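You operate a simulated robot arm through the tools that you are given. There is no shell and no other tool. Be economical: measure what you need, move in short steps, check, and stop when the job is done.

You run a simulated two-armed robot. Do the job below in one go: nothing can be reset, and whatever is moved stays where it is left.

## Task
Put both returned tees back by size and fold the grey flaps in.
Fine: they lie on the bench; each goes on the white pile over its size label.

The check looks at the end state, three seconds after you hand in, the way a careful person would. Anything else that was tipped, shoved, dropped, spilled or broken makes it a failure. Flat cloth is picked up by pressing the open fingertips on it (5 to 10 N) and closing them slowly along it; thin cloth reads only 2 to 8 mm in the jaws.

## Robot
Two 7-joint arms with two-finger parallel grippers on one trunk, on a base that drives. Base frame: it is fixed to the floor where the robot stands at the start and does not move with it; the origin is under the middle of the robot, x ahead of it, y to its left, z up; the surface under the hand at the start is at about z = 0.76. Units: m, degrees, N and s.
The left shoulder is at the start at [0.07, 0.13, 1.137], the right one opposite. With the tool pointing down near the work surface each hand reaches from about 0.1 to 0.5 m from the robot's upright axis, wherever it stands, measured 20 degrees to its own side. Places, roughly: black pack [-1.5, 0.75, 0.5]; green pack [-1.5, 0, 0.75]; large label flap [-1.1, -0.3, 1]; medium label flap [-1.1, -0.5, 1]; small label flap [-1.2, -0.9, 1]; white pack [-1.5, -1, 1]; white pile over the large label [-1.4, -0.4, 1]; white pile over the medium label [-1.4, -0.6, 1]; white pile over the small label [-1.4, -0.9, 1]. Payload 1.57 kg a hand.
Tool frame (each hand has its own): the origin (TCP) lies between the finger pads and is the grasp point; the fingertips stand 0.03 m ahead of it; z points along the fingers, y is the line along which they close. The gripper opens to 0.08 m. The fingers are 0.017 m wide and 0.012 m thick; the gripper's body (0.04 by 0.082 m) begins 0.08 m behind the TCP.
Orientation is told as [roll, pitch, yaw] about the base's x, y, z axes, in that order, counted from this pose: with the fingers straight down and closing along the base's y, the tool's x points along the base's -x, its y along +y and its z along -z.

## Interface
- The arms move only by the tool arm_command. It takes "left_increments", "right_increments" or both (then of equal length, played together; a hand with none holds still); each is a list of rows, each a list of 7 numbers: the turn, a rotation vector about the tool's x, y, z in degrees, then the shift along the tool's x, y, z in m, then the finger opening in m, from 0 to 0.08. In form: [[ax, ay, az, tx, ty, tz, gripper], ...]. A call has 1 to 8 rows; each row is the pose to reach, as a shift and turn from the pose commanded when the call began, along the tool's axes at that moment. Rows are played at 5 a second. More than 0.05 m and 8.6 degrees between two rows, or a gripper value outside its range, and nothing of the call is played. Where a pose cannot be reached the arm comes as near as it can. A force on the tool above 40 N (or 10 N above the force at the start of the call, whichever is more), or a blocked arm, ends the call early, and 0.2 s more pass. Each finger travels about 0.108 m/s and halts on what it meets, pressing with about 27 N; the grip force reading is that of the motor and also rises with nothing between the fingers. The clock runs only during rows and for 0.2 s after the last one: add rows that repeat a pose to give the fingers time. The reply holds the time, the measured pose of the TCP, the force on the tool along the base axes, the opening and the grip force, in the units named above and with some noise, with the torque about the TCP (base axes, N m) and any sound that the robot's microphone picked up.
- Cameras (640 x 400 px; columns grow to the right, rows downward): "scene" is now at [0.1122, 0.0241, 1.3374]; the picture's right is [0.38, -0.92, 0.00], its down [-0.79, -0.32, -0.53] and it looks along [0.49, 0.20, -0.85] (base axes); focal length 272 px, centre (320, 200). "left" rides on the left gripper at [0.072, 0.007, -0.122] in its tool frame; the picture's right is [-0.09, 1.00, 0.00], its down [-0.84, -0.08, -0.54] and it looks along [-0.54, -0.05, 0.84] (tool axes); focal length 238 px, centre (320, 200). "right" rides on the right gripper at [0.072, -0.006, -0.122] in its tool frame; the picture's right is [0.09, 1.00, 0.00], its down [-0.84, 0.08, -0.54] and it looks along [-0.54, 0.05, 0.84] (tool axes); focal length 238 px, centre (320, 200). There is no depth. A picture from a camera that has moved, and an enlarged one, comes with that camera's place and axes in the base frame and with its lens.
- camera(camera): a new picture of that camera. It takes no simulated time.
- slide_trunk(by): slides the trunk up (or, below 0, down) by that many m; the arms and the scene camera ride with it, the base frame stays. It gives what a move gives, with no picture.
- steer(legs): drives the robot by 1 to 6 legs, each [ahead, left, turn to the left] in m, m and degrees, along the robot's own axes; the way and the turn of a leg run together, so that a leg with both is an arc; at most 1.5 m and 180 degrees a leg. The arms and the cameras ride along, it lands a little off, and it stops where it bumps. It gives what a move gives.
- pan_tilt(pan, tilt): turns the head with the scene camera to pan (to the left, within 86 degrees either way) and tilt (down, from -29 to 69), counted from straight ahead of the robot. It gives what a move gives.
- zoom(camera, box): a new picture of the part [left, top, right, bottom] of that camera's present view, enlarged. It takes no simulated time.
- close_job(): hands the job in; it is judged then, once.

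Work in short steps. Places have to be worked out from the pictures, the camera data and where the tool is seen: move nearer, look again, correct. Check each grasp and each placing, and mend what went wrong. You have 120 turns and 88 pictures in all, those below and enlarged ones among them. Open the grippers and draw the arms clear of the work before you hand the job in, unless the task says otherwise; then end with one line.

The tools are called after "Emit:" as name(argument=value, ...) on one line, values as JSON. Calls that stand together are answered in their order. arm_command: Moves the arms, as the interface text tells. Its arguments: {"type":"object","properties":{"left_increments":{"type":"array","items":{"type":"array","items":{"type":"number"}}},"right_increments":{"type":"array","items":{"type":"array","items":{"type":"number"}}}},"required":[]} The other tools are called the same way: slide_trunk (by) slides the trunk up or down; steer (legs) drives the base; pan_tilt (pan, tilt) turns the head that bears the scene camera; camera (camera) takes a picture; zoom (camera, box) takes an enlarged picture of a part of a camera's view; close_job () hands the job in.

At the start:

```text
clock: 0.0
left_ee_pos: [0.2974, 0.2293, 1.029]
left_tcp_rot: [0.1, 0.0, 0.1]
left_ft_force: [-0.2, -0.1, -0.6]
left_ft_torque: [0.0, 0.02, -0.01]
left_finger_gap: 0.0798
left_grip_force: 0.1
right_ee_pos: [0.3751, -0.0545, 1.0259]
right_tcp_rot: [0.0, 0.1, 0.0]
right_ft_force: [-1.1, 0.1, 1.1]
right_ft_torque: [0.01, 0.03, 0.02]
right_finger_gap: 0.0801
right_grip_force: 0.1
trunk travel left (down, up): [-0.775, 0.165]
robot x, y, heading: [-0.0025, -0.0021, 0.2]
head pan, tilt: [22.3, 58.2]
```

scene: 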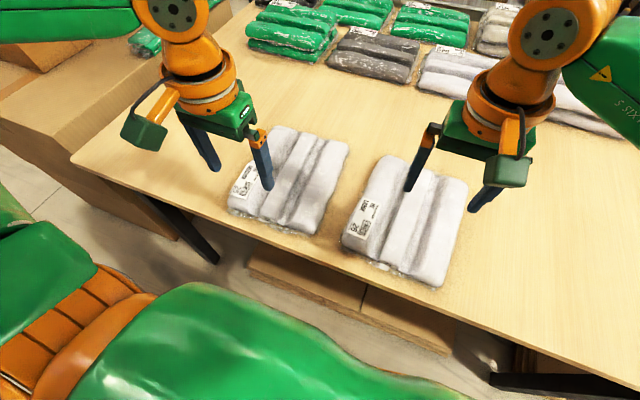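
right: 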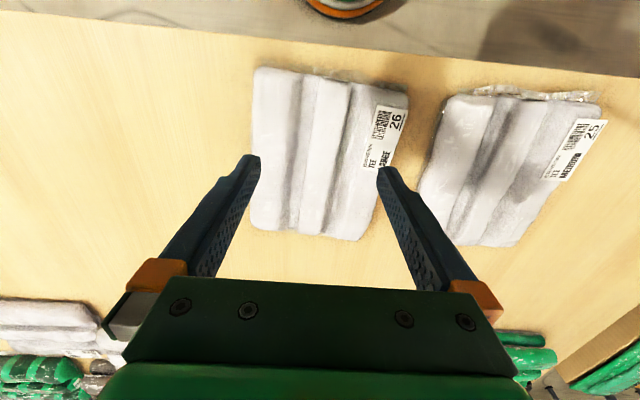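
left: 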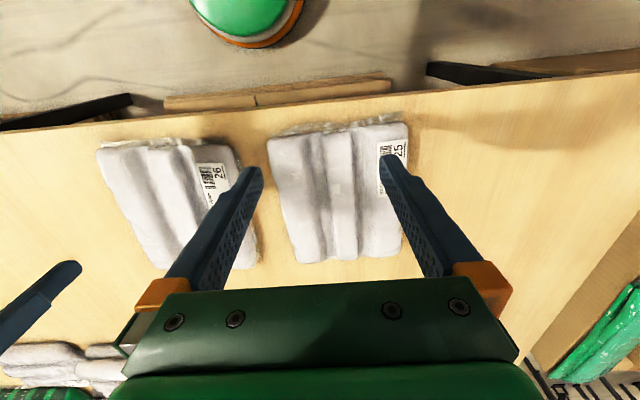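

The two packs in front look labelled 25 (MEDIUM) and 26 (LARGE?). I zoom in to read the labels.

Emit:
zoom(camera="right", box=[340, 80, 620, 255])

Emit:
zoom(camera="scene", box=[220, 110, 480, 290])

```text
2.29 times, centred on (480, 168) of right
camera zoom: at [0.3032, -0.0595, 1.1486], right [-0.09, 1.0, 0.0], down [0.84, 0.08, 0.54], along [0.54, 0.05, -0.84], focal length 545 px, centre (-46, 274)
```

zoom: 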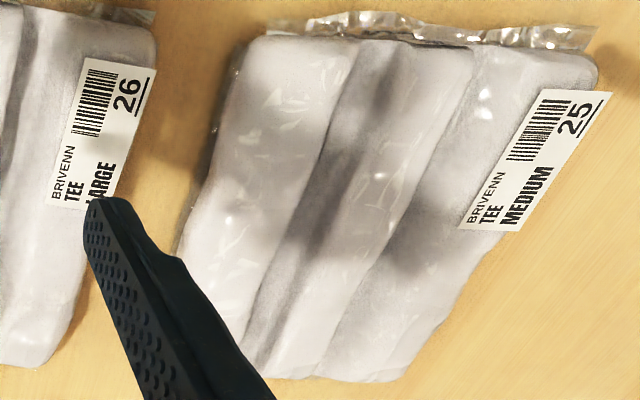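

```text
2.22 times, centred on (350, 200) of scene
camera zoom: at [0.1122, 0.0241, 1.3374], right [0.38, -0.92, 0.0], down [-0.79, -0.32, -0.53], along [0.49, 0.2, -0.85], focal length 606 px, centre (253, 200)
```

zoom: 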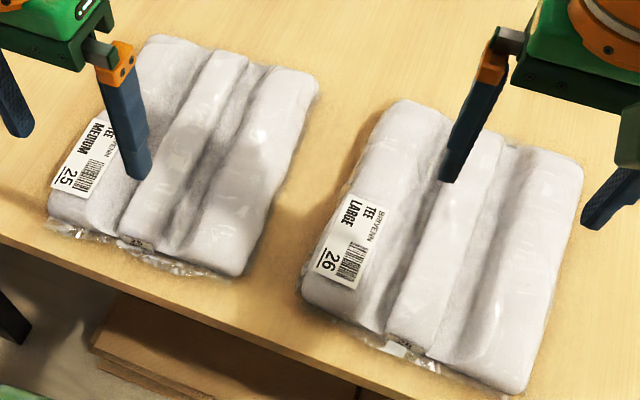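

Medium pack lies left, large pack right. Before grasping I want to see the target shelf behind me, so I back off a bit and turn round.

Emit:
steer(legs=[[-0.25, 0, 0], [0, 0, 90]])

Emit:
pan_tilt(pan=70, tilt=20)

Emit:
camera(camera="scene")

```text
clock: 5.6
left_ee_pos: [-0.468, 0.3002, 1.029]
left_tcp_rot: [-0.1, 0.0, 89.4]
left_ft_force: [1.3, 0.4, -0.5]
left_ft_torque: [0.01, -0.01, 0.0]
left_finger_gap: 0.0801
left_grip_force: 0.0
right_ee_pos: [-0.1855, 0.3741, 1.0267]
right_tcp_rot: [0.0, 0.1, 89.3]
right_ft_force: [-0.1, 1.6, 0.6]
right_ft_torque: [-0.03, -0.02, 0.01]
right_finger_gap: 0.0801
right_grip_force: 0.0
trunk travel left (down, up): [-0.775, 0.165]
robot x, y, heading: [-0.2468, -0.0037, 89.3]
head pan, tilt: [22.3, 58.2]
```

```text
clock: 6.7
left_ee_pos: [-0.4695, 0.3009, 1.0278]
left_tcp_rot: [-0.1, 0.0, 89.4]
left_ft_force: [0.4, -0.2, -0.5]
left_ft_torque: [-0.01, -0.02, 0.0]
left_finger_gap: 0.0799
left_grip_force: 0.0
right_ee_pos: [-0.1839, 0.3739, 1.0253]
right_tcp_rot: [0.0, 0.1, 89.3]
right_ft_force: [0.5, 0.1, -0.6]
right_ft_torque: [0.0, -0.03, 0.01]
right_finger_gap: 0.0801
right_grip_force: 0.1
trunk travel left (down, up): [-0.775, 0.165]
robot x, y, heading: [-0.2434, -0.0007, 89.2]
head pan, tilt: [70.0, 20.0]
```

```text
82 pictures are left
camera scene: at [-0.3311, 0.0813, 1.3933], right [0.35, 0.94, 0.0], down [0.32, -0.12, -0.94], along [-0.88, 0.33, -0.34], focal length 272 px, centre (320, 200)
```

scene: 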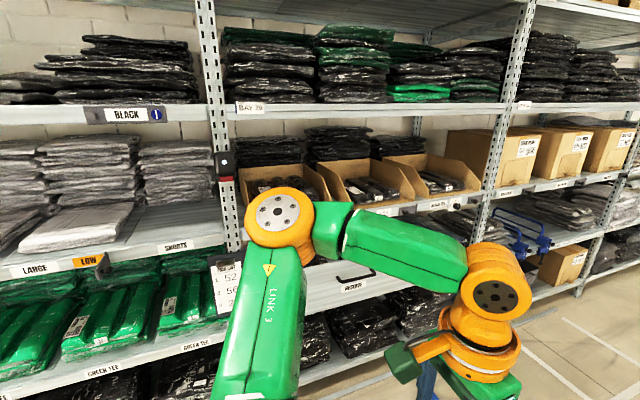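

The shelf is visible; I turn the rest to face it and slide toward the white piles.

Emit:
steer(legs=[[0, 0, 90], [0, 0.6, 0]])

Emit:
pan_tilt(pan=0, tilt=25)

Emit:
camera(camera="scene")

```text
clock: 13.9
left_ee_pos: [-0.5642, -0.8187, 1.0281]
left_tcp_rot: [0.1, 0.0, 178.1]
left_ft_force: [0.1, -0.1, 0.3]
left_ft_torque: [0.0, -0.03, -0.06]
left_finger_gap: 0.0799
left_grip_force: 0.0
right_ee_pos: [-0.6328, -0.5339, 1.0262]
right_tcp_rot: [-0.1, -0.1, 178.0]
right_ft_force: [0.2, -0.6, 0.1]
right_ft_torque: [-0.02, 0.0, 0.01]
right_finger_gap: 0.0805
right_grip_force: 0.0
trunk travel left (down, up): [-0.775, 0.165]
robot x, y, heading: [-0.2598, -0.6042, 177.7]
head pan, tilt: [70.0, 20.0]
```

```text
clock: 15.3
left_ee_pos: [-0.5644, -0.8203, 1.0295]
left_tcp_rot: [0.0, 0.0, 178.1]
left_ft_force: [-0.2, 0.0, 0.7]
left_ft_torque: [-0.02, -0.01, -0.02]
left_finger_gap: 0.0798
left_grip_force: 0.1
right_ee_pos: [-0.6318, -0.5357, 1.0252]
right_tcp_rot: [-0.1, 0.0, 178.0]
right_ft_force: [0.2, 0.1, -0.2]
right_ft_torque: [0.0, 0.01, -0.01]
right_finger_gap: 0.08
right_grip_force: 0.0
trunk travel left (down, up): [-0.775, 0.165]
robot x, y, heading: [-0.2612, -0.5974, 178.0]
head pan, tilt: [0.0, 25.0]
```

```text
81 pictures are left
camera scene: at [-0.4041, -0.599, 1.3853], right [0.03, 1.0, 0.0], down [0.42, -0.01, -0.91], along [-0.91, 0.03, -0.42], focal length 272 px, centre (320, 200)
```

scene: 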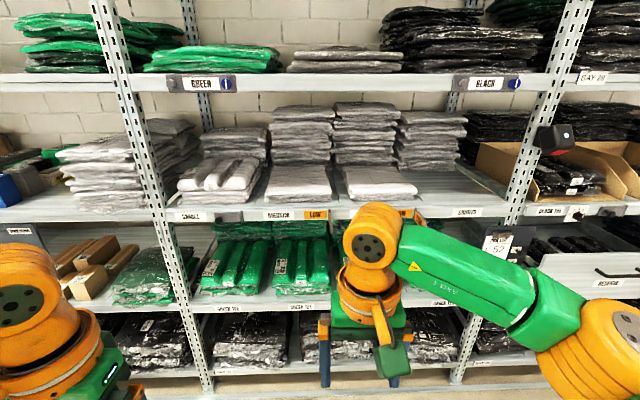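

I zoom in on the white piles and labels.

Emit:
zoom(camera="scene", box=[160, 90, 320, 240])

Emit:
zoom(camera="scene", box=[310, 90, 480, 240])

Emit:
camera(camera="right")

```text
2.67 times, centred on (240, 165) of scene
camera zoom: at [-0.4041, -0.599, 1.3853], right [0.03, 1.0, 0.0], down [0.42, -0.01, -0.91], along [-0.91, 0.03, -0.42], focal length 727 px, centre (533, 293)
```

zoom: 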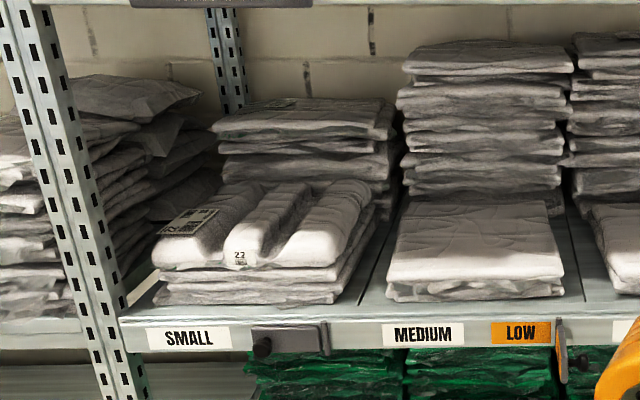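

```text
2.67 times, centred on (395, 165) of scene
camera zoom: at [-0.4041, -0.599, 1.3853], right [0.03, 1.0, 0.0], down [0.42, -0.01, -0.91], along [-0.91, 0.03, -0.42], focal length 727 px, centre (120, 293)
```

zoom: 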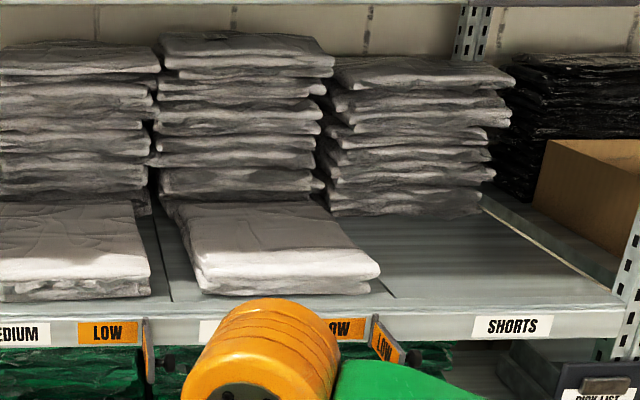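

```text
78 pictures are left
camera right: at [-0.5605, -0.5309, 1.1486], right [0.06, -1.0, 0.0], down [-0.84, -0.05, 0.54], along [-0.54, -0.03, -0.84], focal length 238 px, centre (320, 200)
```

right: 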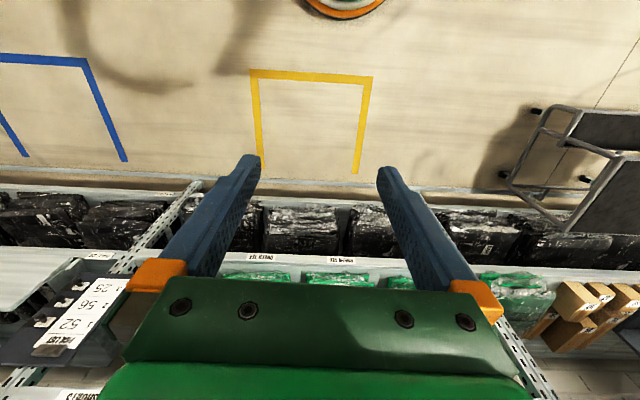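

The grey hinged flaps at the medium and large labels stand open showing LOW, while the small one is closed with its knob to the left. The medium pile is near y≈-0.64 and the large near y≈-0.39. I move closer to triangulate.

Emit:
steer(legs=[[0.2, 0, 2]])

Emit:
pan_tilt(pan=0, tilt=32)

Emit:
camera(camera="scene")

Emit:
zoom(camera="scene", box=[200, 60, 440, 210])

```text
clock: 16.9
left_ee_pos: [-0.7525, -0.8259, 1.0296]
left_tcp_rot: [0.0, -0.2, -179.9]
left_ft_force: [0.4, -0.6, 0.2]
left_ft_torque: [-0.03, -0.04, 0.01]
left_finger_gap: 0.0802
left_grip_force: 0.1
right_ee_pos: [-0.8286, -0.5445, 1.0268]
right_tcp_rot: [0.0, -0.1, 180.0]
right_ft_force: [-0.3, -0.1, 0.4]
right_ft_torque: [-0.04, 0.0, -0.02]
right_finger_gap: 0.08
right_grip_force: 0.1
trunk travel left (down, up): [-0.775, 0.165]
robot x, y, heading: [-0.456, -0.5967, -179.8]
head pan, tilt: [0.0, 25.0]
```

```text
clock: 17.6
left_ee_pos: [-0.7547, -0.827, 1.0288]
left_tcp_rot: [0.0, 0.0, -179.8]
left_ft_force: [-0.1, 0.5, 0.5]
left_ft_torque: [0.0, -0.01, 0.02]
left_finger_gap: 0.08
left_grip_force: 0.0
right_ee_pos: [-0.8317, -0.544, 1.0258]
right_tcp_rot: [0.0, 0.2, 180.0]
right_ft_force: [-0.4, -0.1, 0.0]
right_ft_torque: [0.0, -0.02, -0.01]
right_finger_gap: 0.0801
right_grip_force: 0.0
trunk travel left (down, up): [-0.775, 0.165]
robot x, y, heading: [-0.4573, -0.5968, -180.3]
head pan, tilt: [0.0, 32.0]
```

```text
77 pictures are left
camera scene: at [-0.5987, -0.6004, 1.3742], right [0.0, 1.0, 0.0], down [0.53, 0.0, -0.85], along [-0.85, 0.0, -0.53], focal length 272 px, centre (320, 200)
```

scene: 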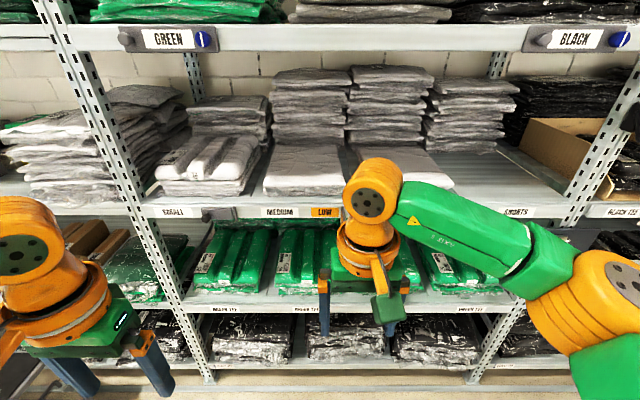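

```text
2.67 times, centred on (320, 135) of scene
camera zoom: at [-0.5987, -0.6004, 1.3742], right [0.0, 1.0, 0.0], down [0.53, 0.0, -0.85], along [-0.85, 0.0, -0.53], focal length 727 px, centre (320, 373)
```

zoom: 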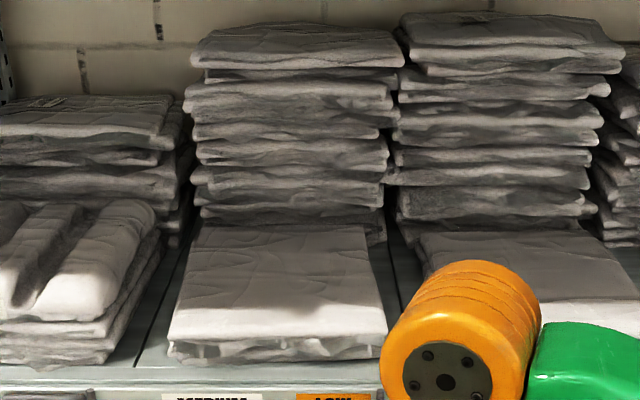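

Triangulating: shelf face x≈-1.235, board z≈0.957, pile top z≈1.01, piles centred at x≈-1.405 with medium y≈-0.645 and large y≈-0.35. The upper shelf underside is ≈1.335. I'll grasp the middle ridges with the hands tilted forward, so I drive back to the bench.

Emit:
steer(legs=[[-0.2, 0, 0], [0, -0.69, 0], [0, 0, -180], [0.22, 0, 0]])

Emit:
pan_tilt(pan=0, tilt=58)

Emit:
camera(camera="scene")

```text
clock: 31.3
left_ee_pos: [0.2658, 0.3068, 1.0275]
left_tcp_rot: [-0.1, -0.2, -1.6]
left_ft_force: [0.1, -0.1, 0.5]
left_ft_torque: [-0.01, -0.02, 0.02]
left_finger_gap: 0.0801
left_grip_force: 0.1
right_ee_pos: [0.3351, 0.0217, 1.0276]
right_tcp_rot: [0.0, -0.1, -1.7]
right_ft_force: [-0.1, -0.3, 0.7]
right_ft_torque: [0.0, 0.01, -0.03]
right_finger_gap: 0.0798
right_grip_force: 0.2
trunk travel left (down, up): [-0.775, 0.165]
robot x, y, heading: [-0.0348, 0.0873, -1.5]
head pan, tilt: [0.0, 32.0]
```

```text
clock: 32.2
left_ee_pos: [0.2675, 0.3056, 1.0283]
left_tcp_rot: [-0.1, 0.0, -1.5]
left_ft_force: [0.2, 0.4, -1.0]
left_ft_torque: [-0.02, 0.0, 0.0]
left_finger_gap: 0.08
left_grip_force: 0.1
right_ee_pos: [0.337, 0.0212, 1.0263]
right_tcp_rot: [-0.1, 0.1, -1.7]
right_ft_force: [0.1, -0.6, 0.4]
right_ft_torque: [0.01, 0.01, -0.01]
right_finger_gap: 0.0802
right_grip_force: 0.0
trunk travel left (down, up): [-0.775, 0.165]
robot x, y, heading: [-0.0335, 0.0877, -1.6]
head pan, tilt: [0.0, 58.0]
```

```text
75 pictures are left
camera scene: at [0.0812, 0.0808, 1.3376], right [-0.03, -1.0, 0.0], down [-0.85, 0.02, -0.53], along [0.53, -0.02, -0.85], focal length 272 px, centre (320, 200)
```

scene: 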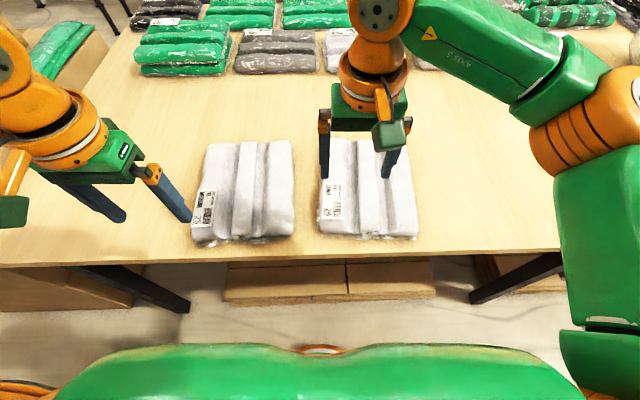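

I zoom to locate the middle ridges precisely.

Emit:
zoom(camera="scene", box=[180, 125, 430, 255])

Emit:
camera(camera="right")

Emit:
camera(camera="left")

```text
2.56 times, centred on (305, 190) of scene
camera zoom: at [0.0812, 0.0808, 1.3376], right [-0.03, -1.0, 0.0], down [-0.85, 0.02, -0.53], along [0.53, -0.02, -0.85], focal length 698 px, centre (358, 226)
```

zoom: 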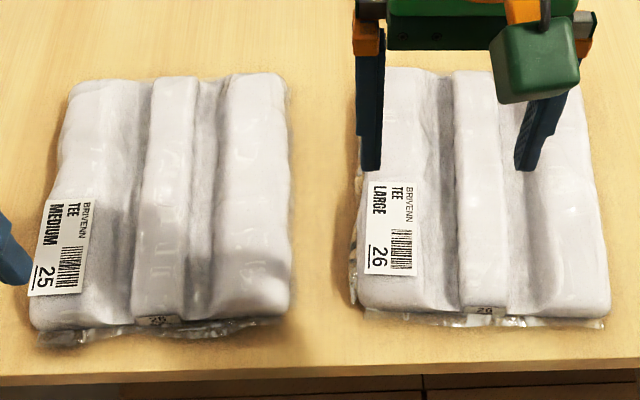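

```text
73 pictures are left
camera right: at [0.2649, 0.0179, 1.1486], right [-0.06, 1.0, 0.0], down [0.84, 0.05, 0.54], along [0.54, 0.03, -0.84], focal length 238 px, centre (320, 200)
```

right: 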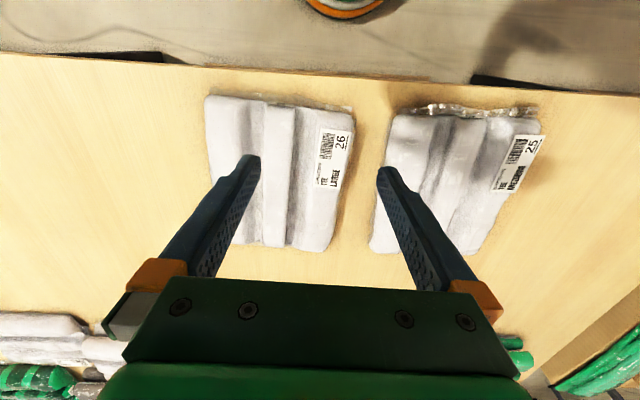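

```text
72 pictures are left
camera left: at [0.1958, 0.3151, 1.1508], right [0.12, 0.99, 0.0], down [0.83, -0.1, 0.54], along [0.54, -0.06, -0.84], focal length 238 px, centre (320, 200)
```

left: 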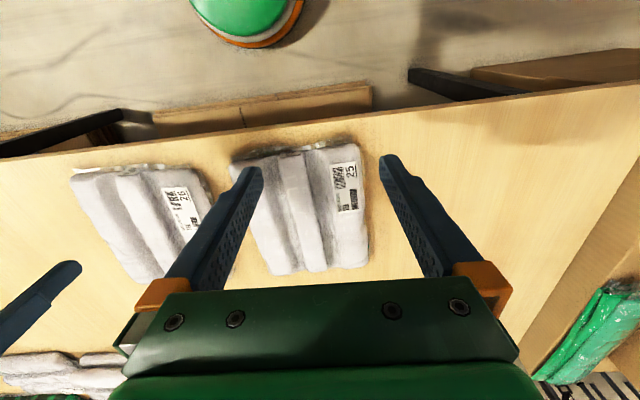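

Middle ridge centres: medium ≈(0.474, 0.250), yaw ≈+2.7°; large ≈(0.472, -0.048), yaw ≈-3.5°; both around z 0.80. I move both hands over them (set back for a tilted approach) and align yaw.

Emit:
arm_command(left_increments=[[0, 0, -1, -0.036, -0.014, 0, 0.08], [0, 0, -2, -0.072, -0.028, 0, 0.08], [0, 0, -3, -0.108, -0.042, 0, 0.08], [0, 0, -4.3, -0.144, -0.055, 0, 0.08], [0, 0, -4.3, -0.144, -0.055, 0, 0.08]], right_increments=[[0, 0, 0.5, -0.018, -0.017, 0, 0.08], [0, 0, 1, -0.036, -0.034, 0, 0.08], [0, 0, 1.5, -0.055, -0.051, 0, 0.08], [0, 0, 1.9, -0.073, -0.067, 0, 0.08], [0, 0, 1.9, -0.073, -0.067, 0, 0.08]])

Emit:
arm_command(left_increments=[[0, -7.5, 0, 0, 0, 0.02, 0.08], [0, -15, 0, 0, 0, 0.04, 0.08], [0, -22.5, 0, 0, 0, 0.06, 0.08], [0, -30, 0, 0, 0, 0.08, 0.08], [0, -37.5, 0, 0, 0, 0.1, 0.08], [0, -45, 0, 0, 0, 0.12, 0.08], [0, -45, 0, 0, 0, 0.12, 0.08]], right_increments=[[0, -7.5, 0, 0, 0, 0.02, 0.08], [0, -15, 0, 0, 0, 0.04, 0.08], [0, -22.5, 0, 0, 0, 0.06, 0.08], [0, -30, 0, 0, 0, 0.08, 0.08], [0, -37.5, 0, 0, 0, 0.1, 0.08], [0, -45, 0, 0, 0, 0.12, 0.08], [0, -45, 0, 0, 0, 0.12, 0.08]])

Emit:
camera(camera="scene")

Emit:
camera(camera="left")

Emit:
camera(camera="right")

```text
clock: 33.4
left_ee_pos: [0.3923, 0.2577, 1.0264]
left_tcp_rot: [-0.1, -0.2, 2.8]
left_ft_force: [-0.1, 0.1, -0.7]
left_ft_torque: [0.02, -0.01, 0.03]
left_finger_gap: 0.08
left_grip_force: 0.1
left hand out of reach, approached as far as the arm can: row 4, 5
right_ee_pos: [0.4062, -0.0483, 1.0252]
right_tcp_rot: [-0.1, 0.0, -3.6]
right_ft_force: [0.0, 0.0, -0.1]
right_ft_torque: [-0.01, -0.01, 0.03]
right_finger_gap: 0.0801
right_grip_force: 0.2
trunk travel left (down, up): [-0.775, 0.165]
robot x, y, heading: [-0.0375, 0.0878, -1.4]
head pan, tilt: [0.0, 58.0]
```

```text
clock: 35.0
left_ee_pos: [0.393, 0.2568, 0.9057]
left_tcp_rot: [0.0, -45.0, 2.7]
left_ft_force: [-0.3, -0.1, -0.4]
left_ft_torque: [0.0, 0.01, 0.0]
left_finger_gap: 0.0801
left_grip_force: 0.1
right_ee_pos: [0.4075, -0.0488, 0.9065]
right_tcp_rot: [0.0, -45.0, -3.6]
right_ft_force: [1.1, -0.2, 0.7]
right_ft_torque: [-0.01, 0.03, -0.04]
right_finger_gap: 0.08
right_grip_force: 0.1
trunk travel left (down, up): [-0.775, 0.165]
robot x, y, heading: [-0.0351, 0.0867, -1.7]
head pan, tilt: [0.0, 58.0]
```

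```text
71 pictures are left
camera scene: at [0.0807, 0.0806, 1.3376], right [-0.03, -1.0, 0.0], down [-0.85, 0.02, -0.53], along [0.53, -0.02, -0.85], focal length 272 px, centre (320, 200)
```

scene: 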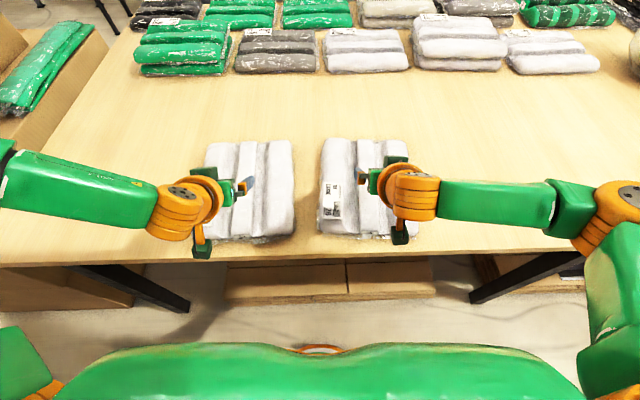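

```text
70 pictures are left
camera left: at [0.2567, 0.2573, 0.9407], right [0.02, 1.0, 0.07], down [0.21, -0.07, 0.98], along [0.98, 0.0, -0.21], focal length 238 px, centre (320, 200)
```

left: 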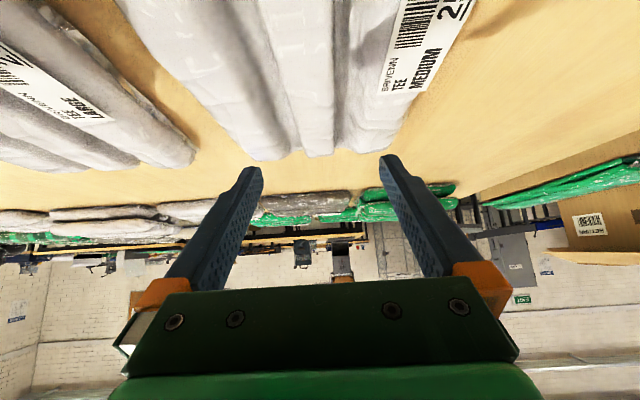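

```text
69 pictures are left
camera right: at [0.2704, -0.0463, 0.9422], right [0.0, 1.0, -0.06], down [0.21, 0.06, 0.97], along [0.98, -0.01, -0.21], focal length 238 px, centre (320, 200)
```

right: 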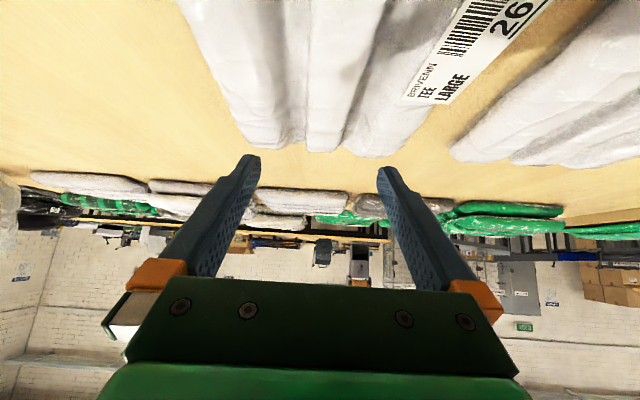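

Tilting puts the camera under the hand, so I reduce tilt to 38° for clearance over the pack. The hand views show the left hand ~15 mm too far +y and the right ~10 mm too far -y, so I correct that and come nearer.

Emit:
arm_command(left_increments=[[0, 3.5, 0, 0.002, -0.008, 0.019, 0.08], [0, 7, 0, 0.004, -0.015, 0.038, 0.08], [0, 7, 0, 0.004, -0.015, 0.038, 0.08]], right_increments=[[0, 3.5, 0, 0.007, 0.005, 0.014, 0.08], [0, 7, 0, 0.014, 0.01, 0.028, 0.08], [0, 7, 0, 0.014, 0.01, 0.028, 0.08]])

Emit:
camera(camera="left")

Emit:
camera(camera="right")

Emit:
zoom(camera="scene", box=[140, 120, 460, 270])

```text
clock: 35.8
left_ee_pos: [0.4151, 0.2504, 0.8854]
left_tcp_rot: [0.0, -38.1, 2.6]
left_ft_force: [0.0, -0.7, -0.8]
left_ft_torque: [-0.02, -0.02, -0.03]
left_finger_gap: 0.08
left_grip_force: 0.1
left hand out of reach, approached as far as the arm can: row 2, 3
right_ee_pos: [0.4175, -0.0372, 0.8786]
right_tcp_rot: [0.0, -38.0, -3.6]
right_ft_force: [-0.2, -0.8, 0.4]
right_ft_torque: [0.0, 0.0, -0.02]
right_finger_gap: 0.0801
right_grip_force: 0.0
trunk travel left (down, up): [-0.775, 0.165]
robot x, y, heading: [-0.0372, 0.0863, -1.8]
head pan, tilt: [0.0, 58.0]
```

```text
68 pictures are left
camera left: at [0.2826, 0.2504, 0.9371], right [0.03, 1.0, 0.06], down [0.33, -0.06, 0.94], along [0.94, -0.01, -0.33], focal length 238 px, centre (320, 200)
```

left: 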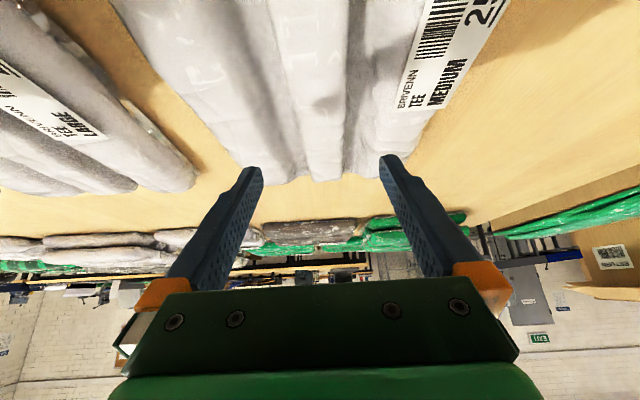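

```text
67 pictures are left
camera right: at [0.2853, -0.0355, 0.93], right [-0.01, 1.0, -0.06], down [0.33, 0.06, 0.94], along [0.94, -0.01, -0.33], focal length 238 px, centre (320, 200)
```

right: 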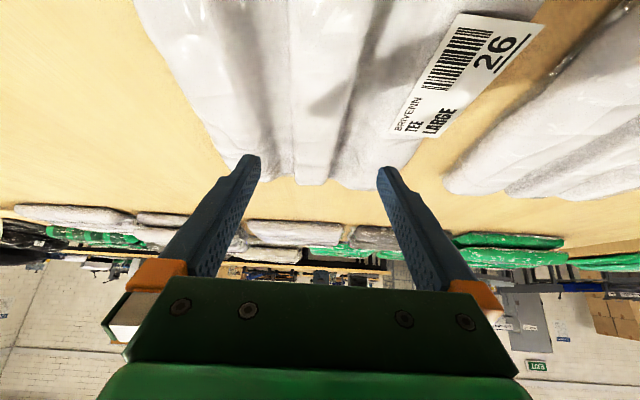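

```text
2.00 times, centred on (300, 195) of scene
camera zoom: at [0.0801, 0.0809, 1.3377], right [-0.03, -1.0, 0.0], down [-0.85, 0.02, -0.53], along [0.53, -0.02, -0.85], focal length 545 px, centre (360, 210)
```

zoom: 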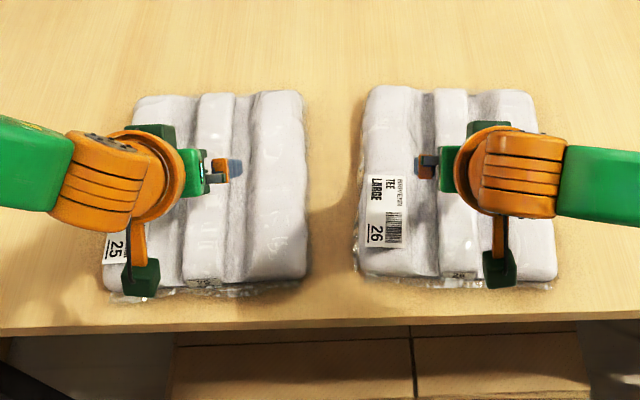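

Left hand is at the end of its reach, so I drive 8 cm closer (clearance under the bench looks fine), then re-pose the hands.

Emit:
steer(legs=[[0.08, 0, 1.6]])

```text
clock: 36.8
left_ee_pos: [0.4871, 0.261, 0.8869]
left_tcp_rot: [0.0, -38.1, 4.5]
left_ft_force: [-0.3, -0.2, 0.8]
left_ft_torque: [-0.01, -0.05, -0.02]
left_finger_gap: 0.08
left_grip_force: 0.0
right_ee_pos: [0.4978, -0.0259, 0.8784]
right_tcp_rot: [0.1, -38.1, -1.9]
right_ft_force: [-0.2, -0.7, 0.2]
right_ft_torque: [0.0, 0.03, 0.0]
right_finger_gap: 0.0798
right_grip_force: 0.0
trunk travel left (down, up): [-0.775, 0.165]
robot x, y, heading: [0.0408, 0.0834, -0.0]
head pan, tilt: [0.0, 58.0]
```

Now I re-pose both hands to pre-grasp points 9 cm back along the approach line.

Emit:
arm_command(left_increments=[[0.5, 0, 0.7, 0.032, -0.005, -0.015, 0.08], [1.1, 0, 1.42, 0.064, -0.009, -0.03, 0.08], [1.1, 0, 1.42, 0.064, -0.009, -0.03, 0.08]], right_increments=[[0.5, 0, 0.63, 0.034, -0.009, -0.022, 0.08], [1.0, 0, 1.26, 0.068, -0.018, -0.044, 0.08], [1.0, 0, 1.26, 0.068, -0.018, -0.044, 0.08]])

Emit:
camera(camera="left")

Emit:
camera(camera="right")

```text
clock: 37.6
left_ee_pos: [0.4233, 0.2506, 0.8732]
left_tcp_rot: [-0.2, -37.8, 2.5]
left_ft_force: [0.9, -0.8, 0.7]
left_ft_torque: [0.02, 0.01, -0.01]
left_finger_gap: 0.0801
left_grip_force: 0.0
left hand out of reach, approached as far as the arm can: row 2, 3
right_ee_pos: [0.4188, -0.0404, 0.8707]
right_tcp_rot: [-0.2, -37.9, -3.6]
right_ft_force: [-0.4, -0.3, 0.6]
right_ft_torque: [-0.02, -0.02, -0.01]
right_finger_gap: 0.0802
right_grip_force: 0.0
trunk travel left (down, up): [-0.775, 0.165]
robot x, y, heading: [0.0448, 0.0822, 0.0]
head pan, tilt: [0.0, 58.0]
```

```text
65 pictures are left
camera left: at [0.2919, 0.2531, 0.926], right [0.03, 1.0, 0.05], down [0.33, -0.06, 0.94], along [0.94, -0.01, -0.33], focal length 238 px, centre (320, 200)
```

left: 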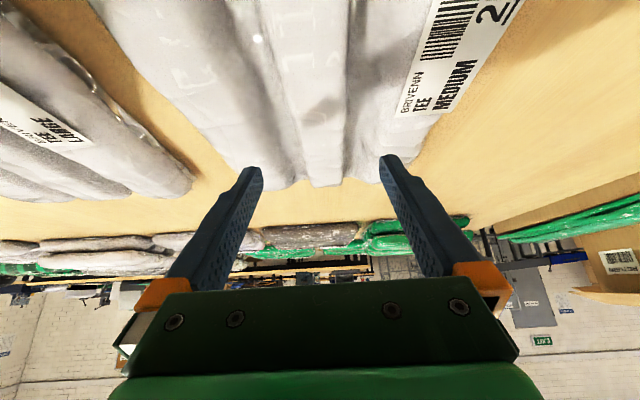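

```text
64 pictures are left
camera right: at [0.2879, -0.0384, 0.923], right [-0.01, 1.0, -0.06], down [0.33, 0.06, 0.94], along [0.94, -0.01, -0.33], focal length 238 px, centre (320, 200)
```

right: 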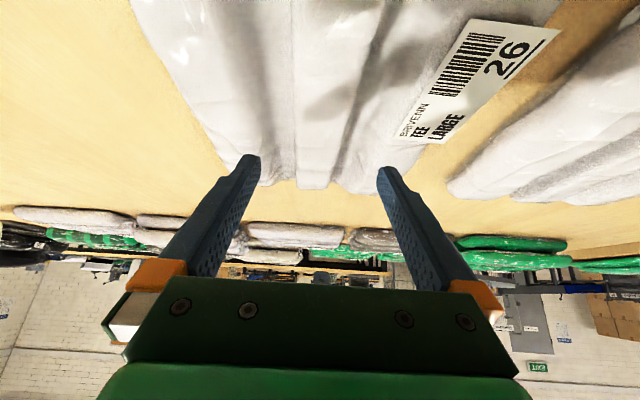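

Alignment is good to a few mm. I descend along the fingers in part, watching force.

Emit:
arm_command(left_increments=[[0, 0, 0, 0, 0, 0.02, 0.08], [0, 0, 0, 0, 0, 0.04, 0.08], [0, 0, 0, 0, 0, 0.06, 0.08], [0, 0, 0, 0, 0, 0.06, 0.08]], right_increments=[[0, 0, 0, 0, 0, 0.02, 0.08], [0, 0, 0, 0, 0, 0.04, 0.08], [0, 0, 0, 0, 0, 0.06, 0.08], [0, 0, 0, 0, 0, 0.06, 0.08]])

Emit:
camera(camera="left")

Emit:
camera(camera="right")

```text
clock: 38.6
left_ee_pos: [0.4514, 0.2731, 0.8612]
left_tcp_rot: [0.0, -38.0, 2.5]
left_ft_force: [0.4, -0.1, -0.5]
left_ft_torque: [-0.01, 0.01, -0.04]
left_finger_gap: 0.0803
left_grip_force: 0.1
left hand out of reach, approached as far as the arm can: row 1, 2, 3, 4
right_ee_pos: [0.4542, -0.0424, 0.8224]
right_tcp_rot: [-0.2, -37.9, -3.6]
right_ft_force: [0.6, 0.1, 0.2]
right_ft_torque: [0.0, 0.01, 0.0]
right_finger_gap: 0.08
right_grip_force: 0.1
trunk travel left (down, up): [-0.775, 0.165]
robot x, y, heading: [0.0481, 0.0839, 0.1]
head pan, tilt: [0.0, 58.0]
```

```text
63 pictures are left
camera left: at [0.32, 0.2739, 0.9132], right [0.03, 1.0, 0.06], down [0.33, -0.06, 0.94], along [0.94, -0.01, -0.33], focal length 238 px, centre (320, 200)
```

left: 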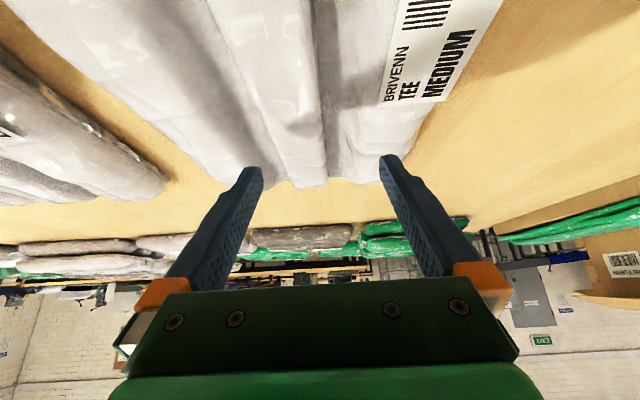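

```text
62 pictures are left
camera right: at [0.3234, -0.0409, 0.8751], right [-0.01, 1.0, -0.06], down [0.33, 0.06, 0.94], along [0.94, -0.01, -0.33], focal length 238 px, centre (320, 200)
```

right: 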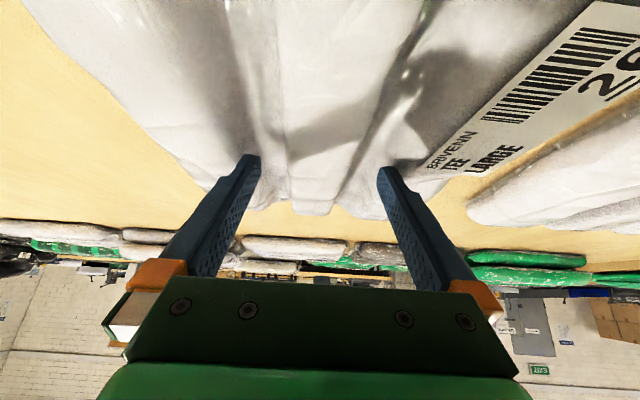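

The left arm runs into a joint limit here; I'll pick one at a time. Left hand lifts clear while the right descends further onto the large pack's ridge.

Emit:
arm_command(left_increments=[[0, 0, 0, -0.015, 0, -0.02, 0.08], [0, 0, 0, -0.03, 0, -0.04, 0.08], [0, 0, 0, -0.045, 0, -0.06, 0.08], [0, 0, 0, -0.06, 0, -0.08, 0.08]], right_increments=[[0, 0, 0, 0, 0, 0.01, 0.08], [0, 0, 0, 0, 0, 0.018, 0.08], [0, 0, 0, 0, 0, 0.026, 0.08], [0, 0, 0, 0, 0, 0.026, 0.08]])

Emit:
camera(camera="right")

Emit:
zoom(camera="scene", box=[300, 130, 460, 250])

```text
clock: 39.6
left_ee_pos: [0.439, 0.2743, 0.9663]
left_tcp_rot: [-0.2, -38.6, 2.6]
left_ft_force: [-0.3, -0.9, -0.4]
left_ft_torque: [-0.01, 0.0, -0.01]
left_finger_gap: 0.0795
left_grip_force: 0.0
right_ee_pos: [0.4651, -0.0426, 0.8081]
right_tcp_rot: [-0.1, -38.7, -3.6]
right_ft_force: [-10.2, -3.4, 37.6]
right_ft_torque: [0.28, -0.24, 0.08]
right_finger_gap: 0.0679
right_grip_force: 0.0
trunk travel left (down, up): [-0.775, 0.165]
robot x, y, heading: [0.0421, 0.0873, 0.2]
head pan, tilt: [0.0, 58.0]
```

```text
61 pictures are left
camera right: at [0.3328, -0.0409, 0.8594], right [-0.01, 1.0, -0.06], down [0.32, 0.06, 0.95], along [0.95, -0.01, -0.32], focal length 238 px, centre (320, 200)
```

right: 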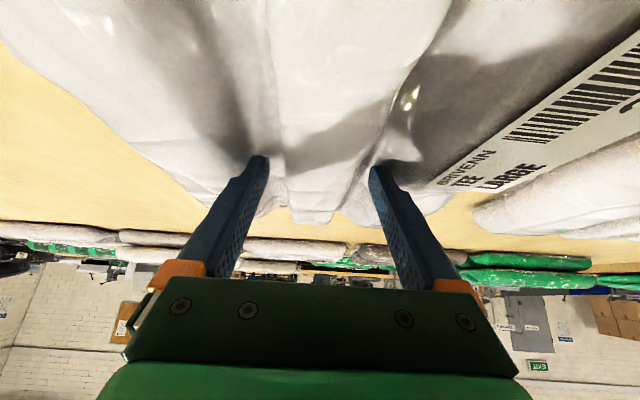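

```text
3.33 times, centred on (380, 190) of scene
camera zoom: at [0.1475, 0.0841, 1.339], right [0.0, -1.0, 0.0], down [-0.84, 0.0, -0.54], along [0.54, 0.0, -0.84], focal length 908 px, centre (120, 233)
```

zoom: 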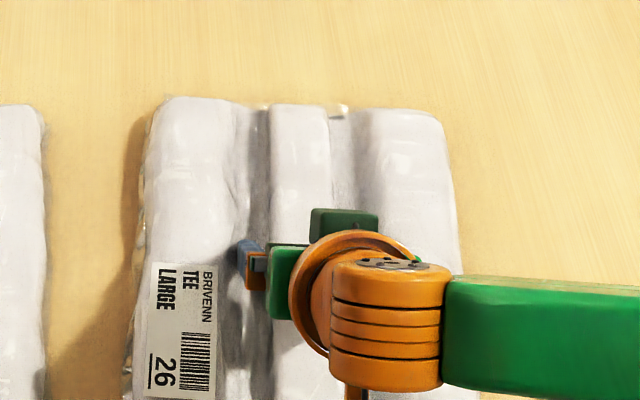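

Contact at the valley bottoms (38 N, too hard), fingers straddle the ridge. I back off ~4 mm and close slowly.

Emit:
arm_command(right_increments=[[0, 0, 0, 0, 0, -0.008, 0.068], [0, 0, 0, 0, 0, -0.008, 0.055], [0, 0, 0, 0, 0, -0.008, 0.042], [0, 0, 0, 0, 0, -0.008, 0.03], [0, 0, 0, 0, 0, -0.008, 0.018], [0, 0, 0, 0, 0, -0.008, 0.006], [0, 0, 0, 0, 0, -0.008, 0.0], [0, 0, 0, 0, 0, -0.008, 0.0]])

Emit:
camera(camera="right")

```text
clock: 41.4
left_ee_pos: [0.4492, 0.2745, 0.9615]
left_tcp_rot: [0.0, -38.1, 2.4]
left_ft_force: [0.1, -0.8, 0.4]
left_ft_torque: [0.01, -0.04, -0.03]
left_finger_gap: 0.0799
left_grip_force: 0.0
right_ee_pos: [0.4683, -0.0448, 0.8099]
right_tcp_rot: [0.1, -37.9, -3.5]
right_ft_force: [1.0, 0.2, 0.2]
right_ft_torque: [-0.02, 0.06, -0.02]
right_finger_gap: 0.0456
right_grip_force: 26.8
trunk travel left (down, up): [-0.775, 0.165]
robot x, y, heading: [0.044, 0.0855, -0.1]
head pan, tilt: [0.0, 58.0]
```

```text
59 pictures are left
camera right: at [0.3355, -0.0416, 0.8621], right [-0.01, 1.0, -0.06], down [0.33, 0.06, 0.94], along [0.94, -0.01, -0.33], focal length 238 px, centre (320, 200)
```

right: 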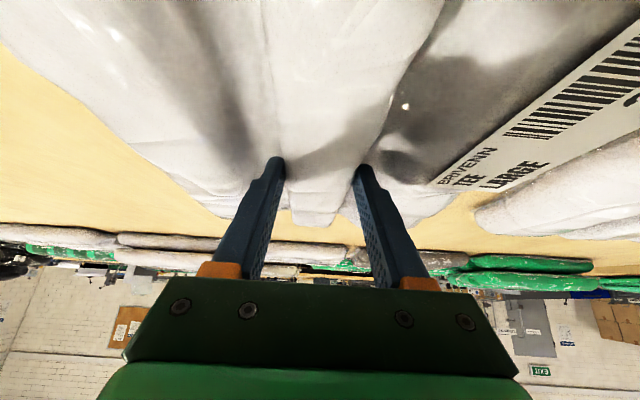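

The ridge is gripped (gap 45.6 mm, 27 N). I test-lift straight up in small steps.

Emit:
arm_command(right_increments=[[0, 0, 0, -0.006, 0, -0.008, 0], [0, 0, 0, -0.012, 0, -0.016, 0], [0, 0, 0, -0.018, 0, -0.024, 0], [0, 0, 0, -0.025, 0, -0.032, 0], [0, 0, 0, -0.031, 0, -0.039, 0], [0, 0, 0, -0.037, 0, -0.047, 0], [0, 0, 0, -0.037, 0, -0.047, 0]])

Emit:
camera(camera="scene")

Emit:
camera(camera="right")

```text
clock: 43.0
left_ee_pos: [0.4488, 0.2737, 0.9615]
left_tcp_rot: [0.0, -38.0, 2.5]
left_ft_force: [-1.1, -0.1, -0.8]
left_ft_torque: [0.01, 0.01, -0.04]
left_finger_gap: 0.0799
left_grip_force: 0.1
right_ee_pos: [0.4682, -0.0451, 0.8683]
right_tcp_rot: [0.0, -37.9, -3.5]
right_ft_force: [1.0, 0.2, -1.9]
right_ft_torque: [0.0, 0.02, 0.01]
right_finger_gap: 0.0455
right_grip_force: 26.7
trunk travel left (down, up): [-0.775, 0.165]
robot x, y, heading: [0.042, 0.0864, -0.2]
head pan, tilt: [0.0, 58.0]
```

```text
58 pictures are left
camera scene: at [0.1611, 0.0827, 1.3375], right [0.0, -1.0, 0.0], down [-0.85, 0.0, -0.53], along [0.53, 0.0, -0.85], focal length 272 px, centre (320, 200)
```

scene: 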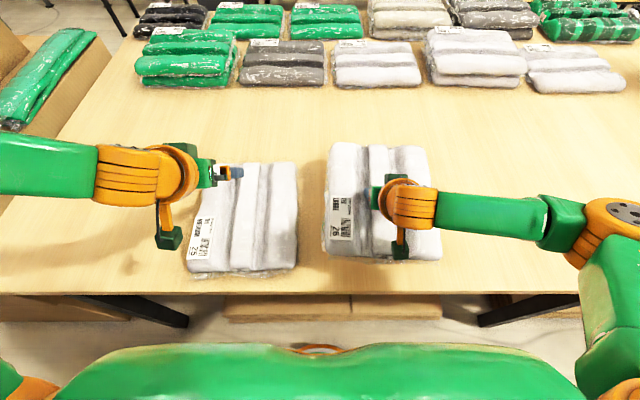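

```text
57 pictures are left
camera right: at [0.3367, -0.0422, 0.9219], right [-0.01, 1.0, -0.06], down [0.33, 0.06, 0.94], along [0.94, -0.01, -0.33], focal length 238 px, centre (320, 200)
```

right: 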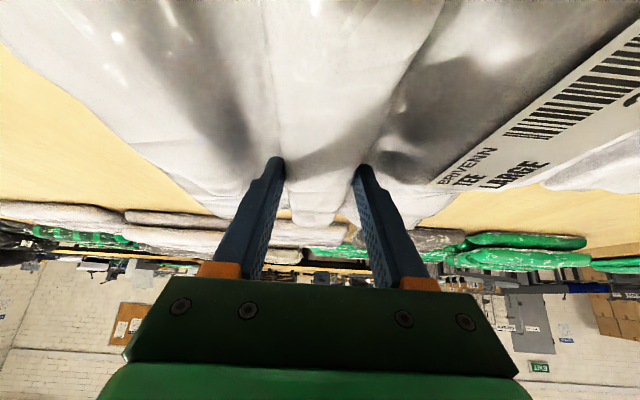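

Large pack lifted level (≈0.2 kg). The right arm works reliably, so I'll use it for both. I tuck the left hand back and raise and draw in the right with its pack.

Emit:
arm_command(left_increments=[[0, 0, 0, 0.02, 0.01, -0.039, 0.08], [0, 0, 0, 0.04, 0.02, -0.078, 0.08], [0, 0, 0, 0.06, 0.03, -0.116, 0.08], [0, 0, 0, 0.08, 0.04, -0.155, 0.08], [0, 0, 0, 0.1, 0.05, -0.194, 0.08], [0, 0, 0, 0.1, 0.05, -0.194, 0.08]], right_increments=[[0, 0, 0, -0.015, 0, -0.02, 0], [0, 0, 0, -0.03, 0, -0.04, 0], [0, 0, 0, -0.03, 0, -0.07, 0], [0, 0, 0, -0.015, 0, -0.1, 0], [0, 0, 0, 0.0, 0, -0.125, 0], [0, 0, 0, 0.011, 0, -0.148, 0]])

Emit:
slide_trunk(by=0.12)

Emit:
camera(camera="scene")

```text
clock: 44.4
left_ee_pos: [0.2595, 0.3639, 1.1175]
left_tcp_rot: [-0.1, -37.9, 2.5]
left_ft_force: [0.2, 0.4, -0.7]
left_ft_torque: [-0.02, -0.04, 0.01]
left_finger_gap: 0.08
left_grip_force: 0.1
left hand out of reach, approached as far as the arm can: row 1, 2, 3, 4, 5, 6
right_ee_pos: [0.3946, -0.0236, 0.9824]
right_tcp_rot: [-0.2, -37.9, -3.6]
right_ft_force: [-0.1, 0.4, -1.6]
right_ft_torque: [0.0, 0.03, 0.0]
right_finger_gap: 0.0454
right_grip_force: 26.4
right hand out of reach, approached as far as the arm can: row 5, 6
trunk travel left (down, up): [-0.775, 0.165]
robot x, y, heading: [0.0432, 0.0818, -0.3]
head pan, tilt: [0.0, 58.0]
```

```text
clock: 45.9
left_ee_pos: [0.262, 0.3627, 1.2396]
left_tcp_rot: [0.0, -38.0, 2.4]
left_ft_force: [1.0, 0.9, -0.2]
left_ft_torque: [0.01, 0.01, 0.0]
left_finger_gap: 0.08
left_grip_force: 0.1
right_ee_pos: [0.3946, -0.0248, 1.1005]
right_tcp_rot: [0.0, -37.9, -3.6]
right_ft_force: [-0.8, -0.3, -2.9]
right_ft_torque: [0.01, 0.03, -0.01]
right_finger_gap: 0.0453
right_grip_force: 27.2
trunk travel left (down, up): [-0.895, 0.045]
robot x, y, heading: [0.0445, 0.0843, -0.0]
head pan, tilt: [0.0, 58.0]
```

```text
56 pictures are left
camera scene: at [0.1611, 0.0828, 1.4575], right [0.0, -1.0, 0.0], down [-0.85, 0.0, -0.53], along [0.53, 0.0, -0.85], focal length 272 px, centre (320, 200)
```

scene: 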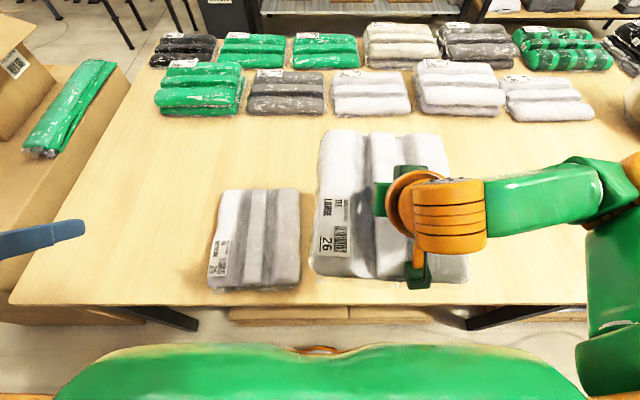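

Pack held steady. I drive back, turn, and slide across to face the large pile, stopping short to look.

Emit:
steer(legs=[[-0.3, 0, 0], [0, 0, 180], [0, 0.56, 0], [0.25, 0, 0]])

Emit:
pan_tilt(pan=0, tilt=38)

Emit:
camera(camera="scene")

Emit:
camera(camera="left")

```text
clock: 59.6
left_ee_pos: [-0.6997, -0.7779, 1.24]
left_tcp_rot: [0.0, -38.1, -175.9]
left_ft_force: [0.6, -0.4, -0.9]
left_ft_torque: [0.01, -0.01, 0.0]
left_finger_gap: 0.0801
left_grip_force: 0.0
right_ee_pos: [-0.846, -0.3956, 1.1016]
right_tcp_rot: [-0.1, -38.0, 178.0]
right_ft_force: [0.5, -0.4, -1.4]
right_ft_torque: [-0.02, 0.01, 0.02]
right_finger_gap: 0.0458
right_grip_force: 26.3
trunk travel left (down, up): [-0.895, 0.045]
robot x, y, heading: [-0.4918, -0.493, -178.7]
head pan, tilt: [0.0, 58.0]
```

```text
clock: 60.5
left_ee_pos: [-0.704, -0.7762, 1.2386]
left_tcp_rot: [0.1, -38.0, -175.9]
left_ft_force: [0.3, -0.5, -0.4]
left_ft_torque: [-0.04, 0.03, -0.02]
left_finger_gap: 0.0797
left_grip_force: 0.1
right_ee_pos: [-0.8496, -0.3953, 1.1001]
right_tcp_rot: [-0.1, -37.8, 178.1]
right_ft_force: [0.3, 0.1, -1.9]
right_ft_torque: [0.01, -0.05, -0.03]
right_finger_gap: 0.0456
right_grip_force: 26.6
trunk travel left (down, up): [-0.895, 0.045]
robot x, y, heading: [-0.4949, -0.4921, -178.5]
head pan, tilt: [0.0, 38.0]
```

```text
55 pictures are left
camera scene: at [-0.6326, -0.4993, 1.4848], right [-0.03, 1.0, 0.0], down [0.62, 0.02, -0.79], along [-0.79, -0.02, -0.62], focal length 272 px, centre (320, 200)
```

scene: 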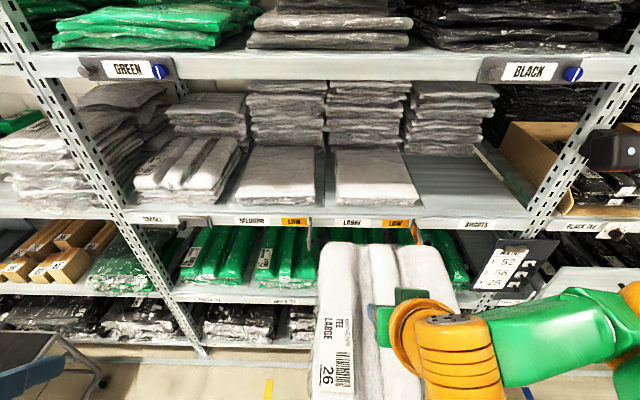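

```text
54 pictures are left
camera left: at [-0.5723, -0.775, 1.2907], right [0.0, -1.0, 0.06], down [-0.33, 0.05, 0.94], along [-0.94, -0.02, -0.33], focal length 238 px, centre (320, 200)
```

left: 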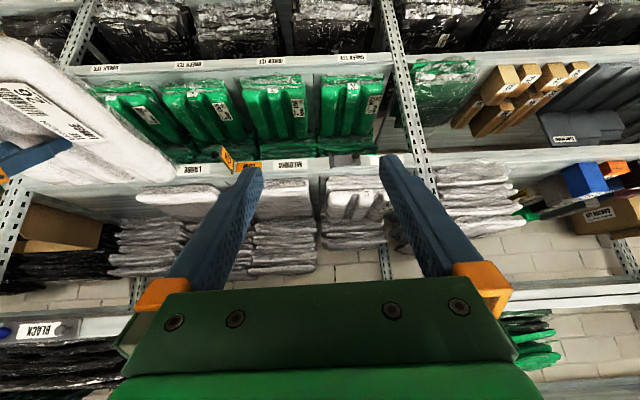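

Clear view of both piles; I zoom to measure them.

Emit:
zoom(camera="scene", box=[220, 130, 440, 260])

```text
2.91 times, centred on (330, 195) of scene
camera zoom: at [-0.6326, -0.4993, 1.4848], right [-0.03, 1.0, 0.0], down [0.62, 0.02, -0.79], along [-0.79, -0.02, -0.62], focal length 793 px, centre (291, 214)
```

zoom: 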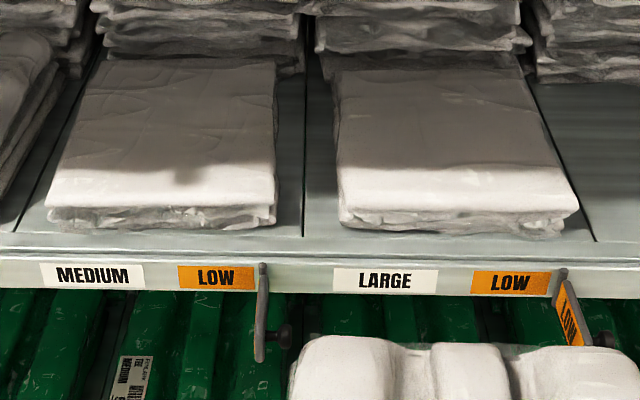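

Large pile centre is ≈(-1.403, -0.347), top z≈1.01, square to the shelf; the lip above is at z≈1.33. I drive in with the pack at ~4 cm clearance above the pile.

Emit:
steer(legs=[[0.25, -0.025, -1.5]])

Emit:
camera(camera="scene")

```text
clock: 62.3
left_ee_pos: [-0.9567, -0.7521, 1.2391]
left_tcp_rot: [-0.1, -38.0, -177.3]
left_ft_force: [0.8, 0.8, 0.7]
left_ft_torque: [-0.02, 0.04, -0.02]
left_finger_gap: 0.0803
left_grip_force: 0.0
right_ee_pos: [-1.0909, -0.3651, 1.1017]
right_tcp_rot: [-0.1, -38.1, 176.5]
right_ft_force: [-1.0, -0.2, -1.9]
right_ft_torque: [0.02, -0.02, 0.0]
right_finger_gap: 0.0456
right_grip_force: 26.8
trunk travel left (down, up): [-0.895, 0.045]
robot x, y, heading: [-0.7393, -0.4711, -179.9]
head pan, tilt: [0.0, 38.0]
```

```text
52 pictures are left
camera scene: at [-0.8772, -0.4753, 1.4853], right [0.0, 1.0, 0.0], down [0.61, 0.0, -0.79], along [-0.79, 0.0, -0.61], focal length 272 px, centre (320, 200)
```

scene: 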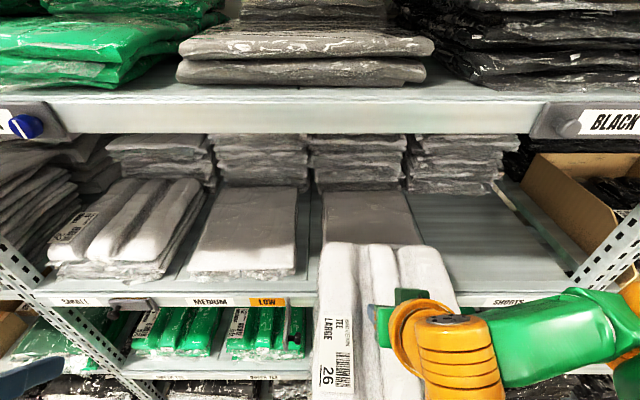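

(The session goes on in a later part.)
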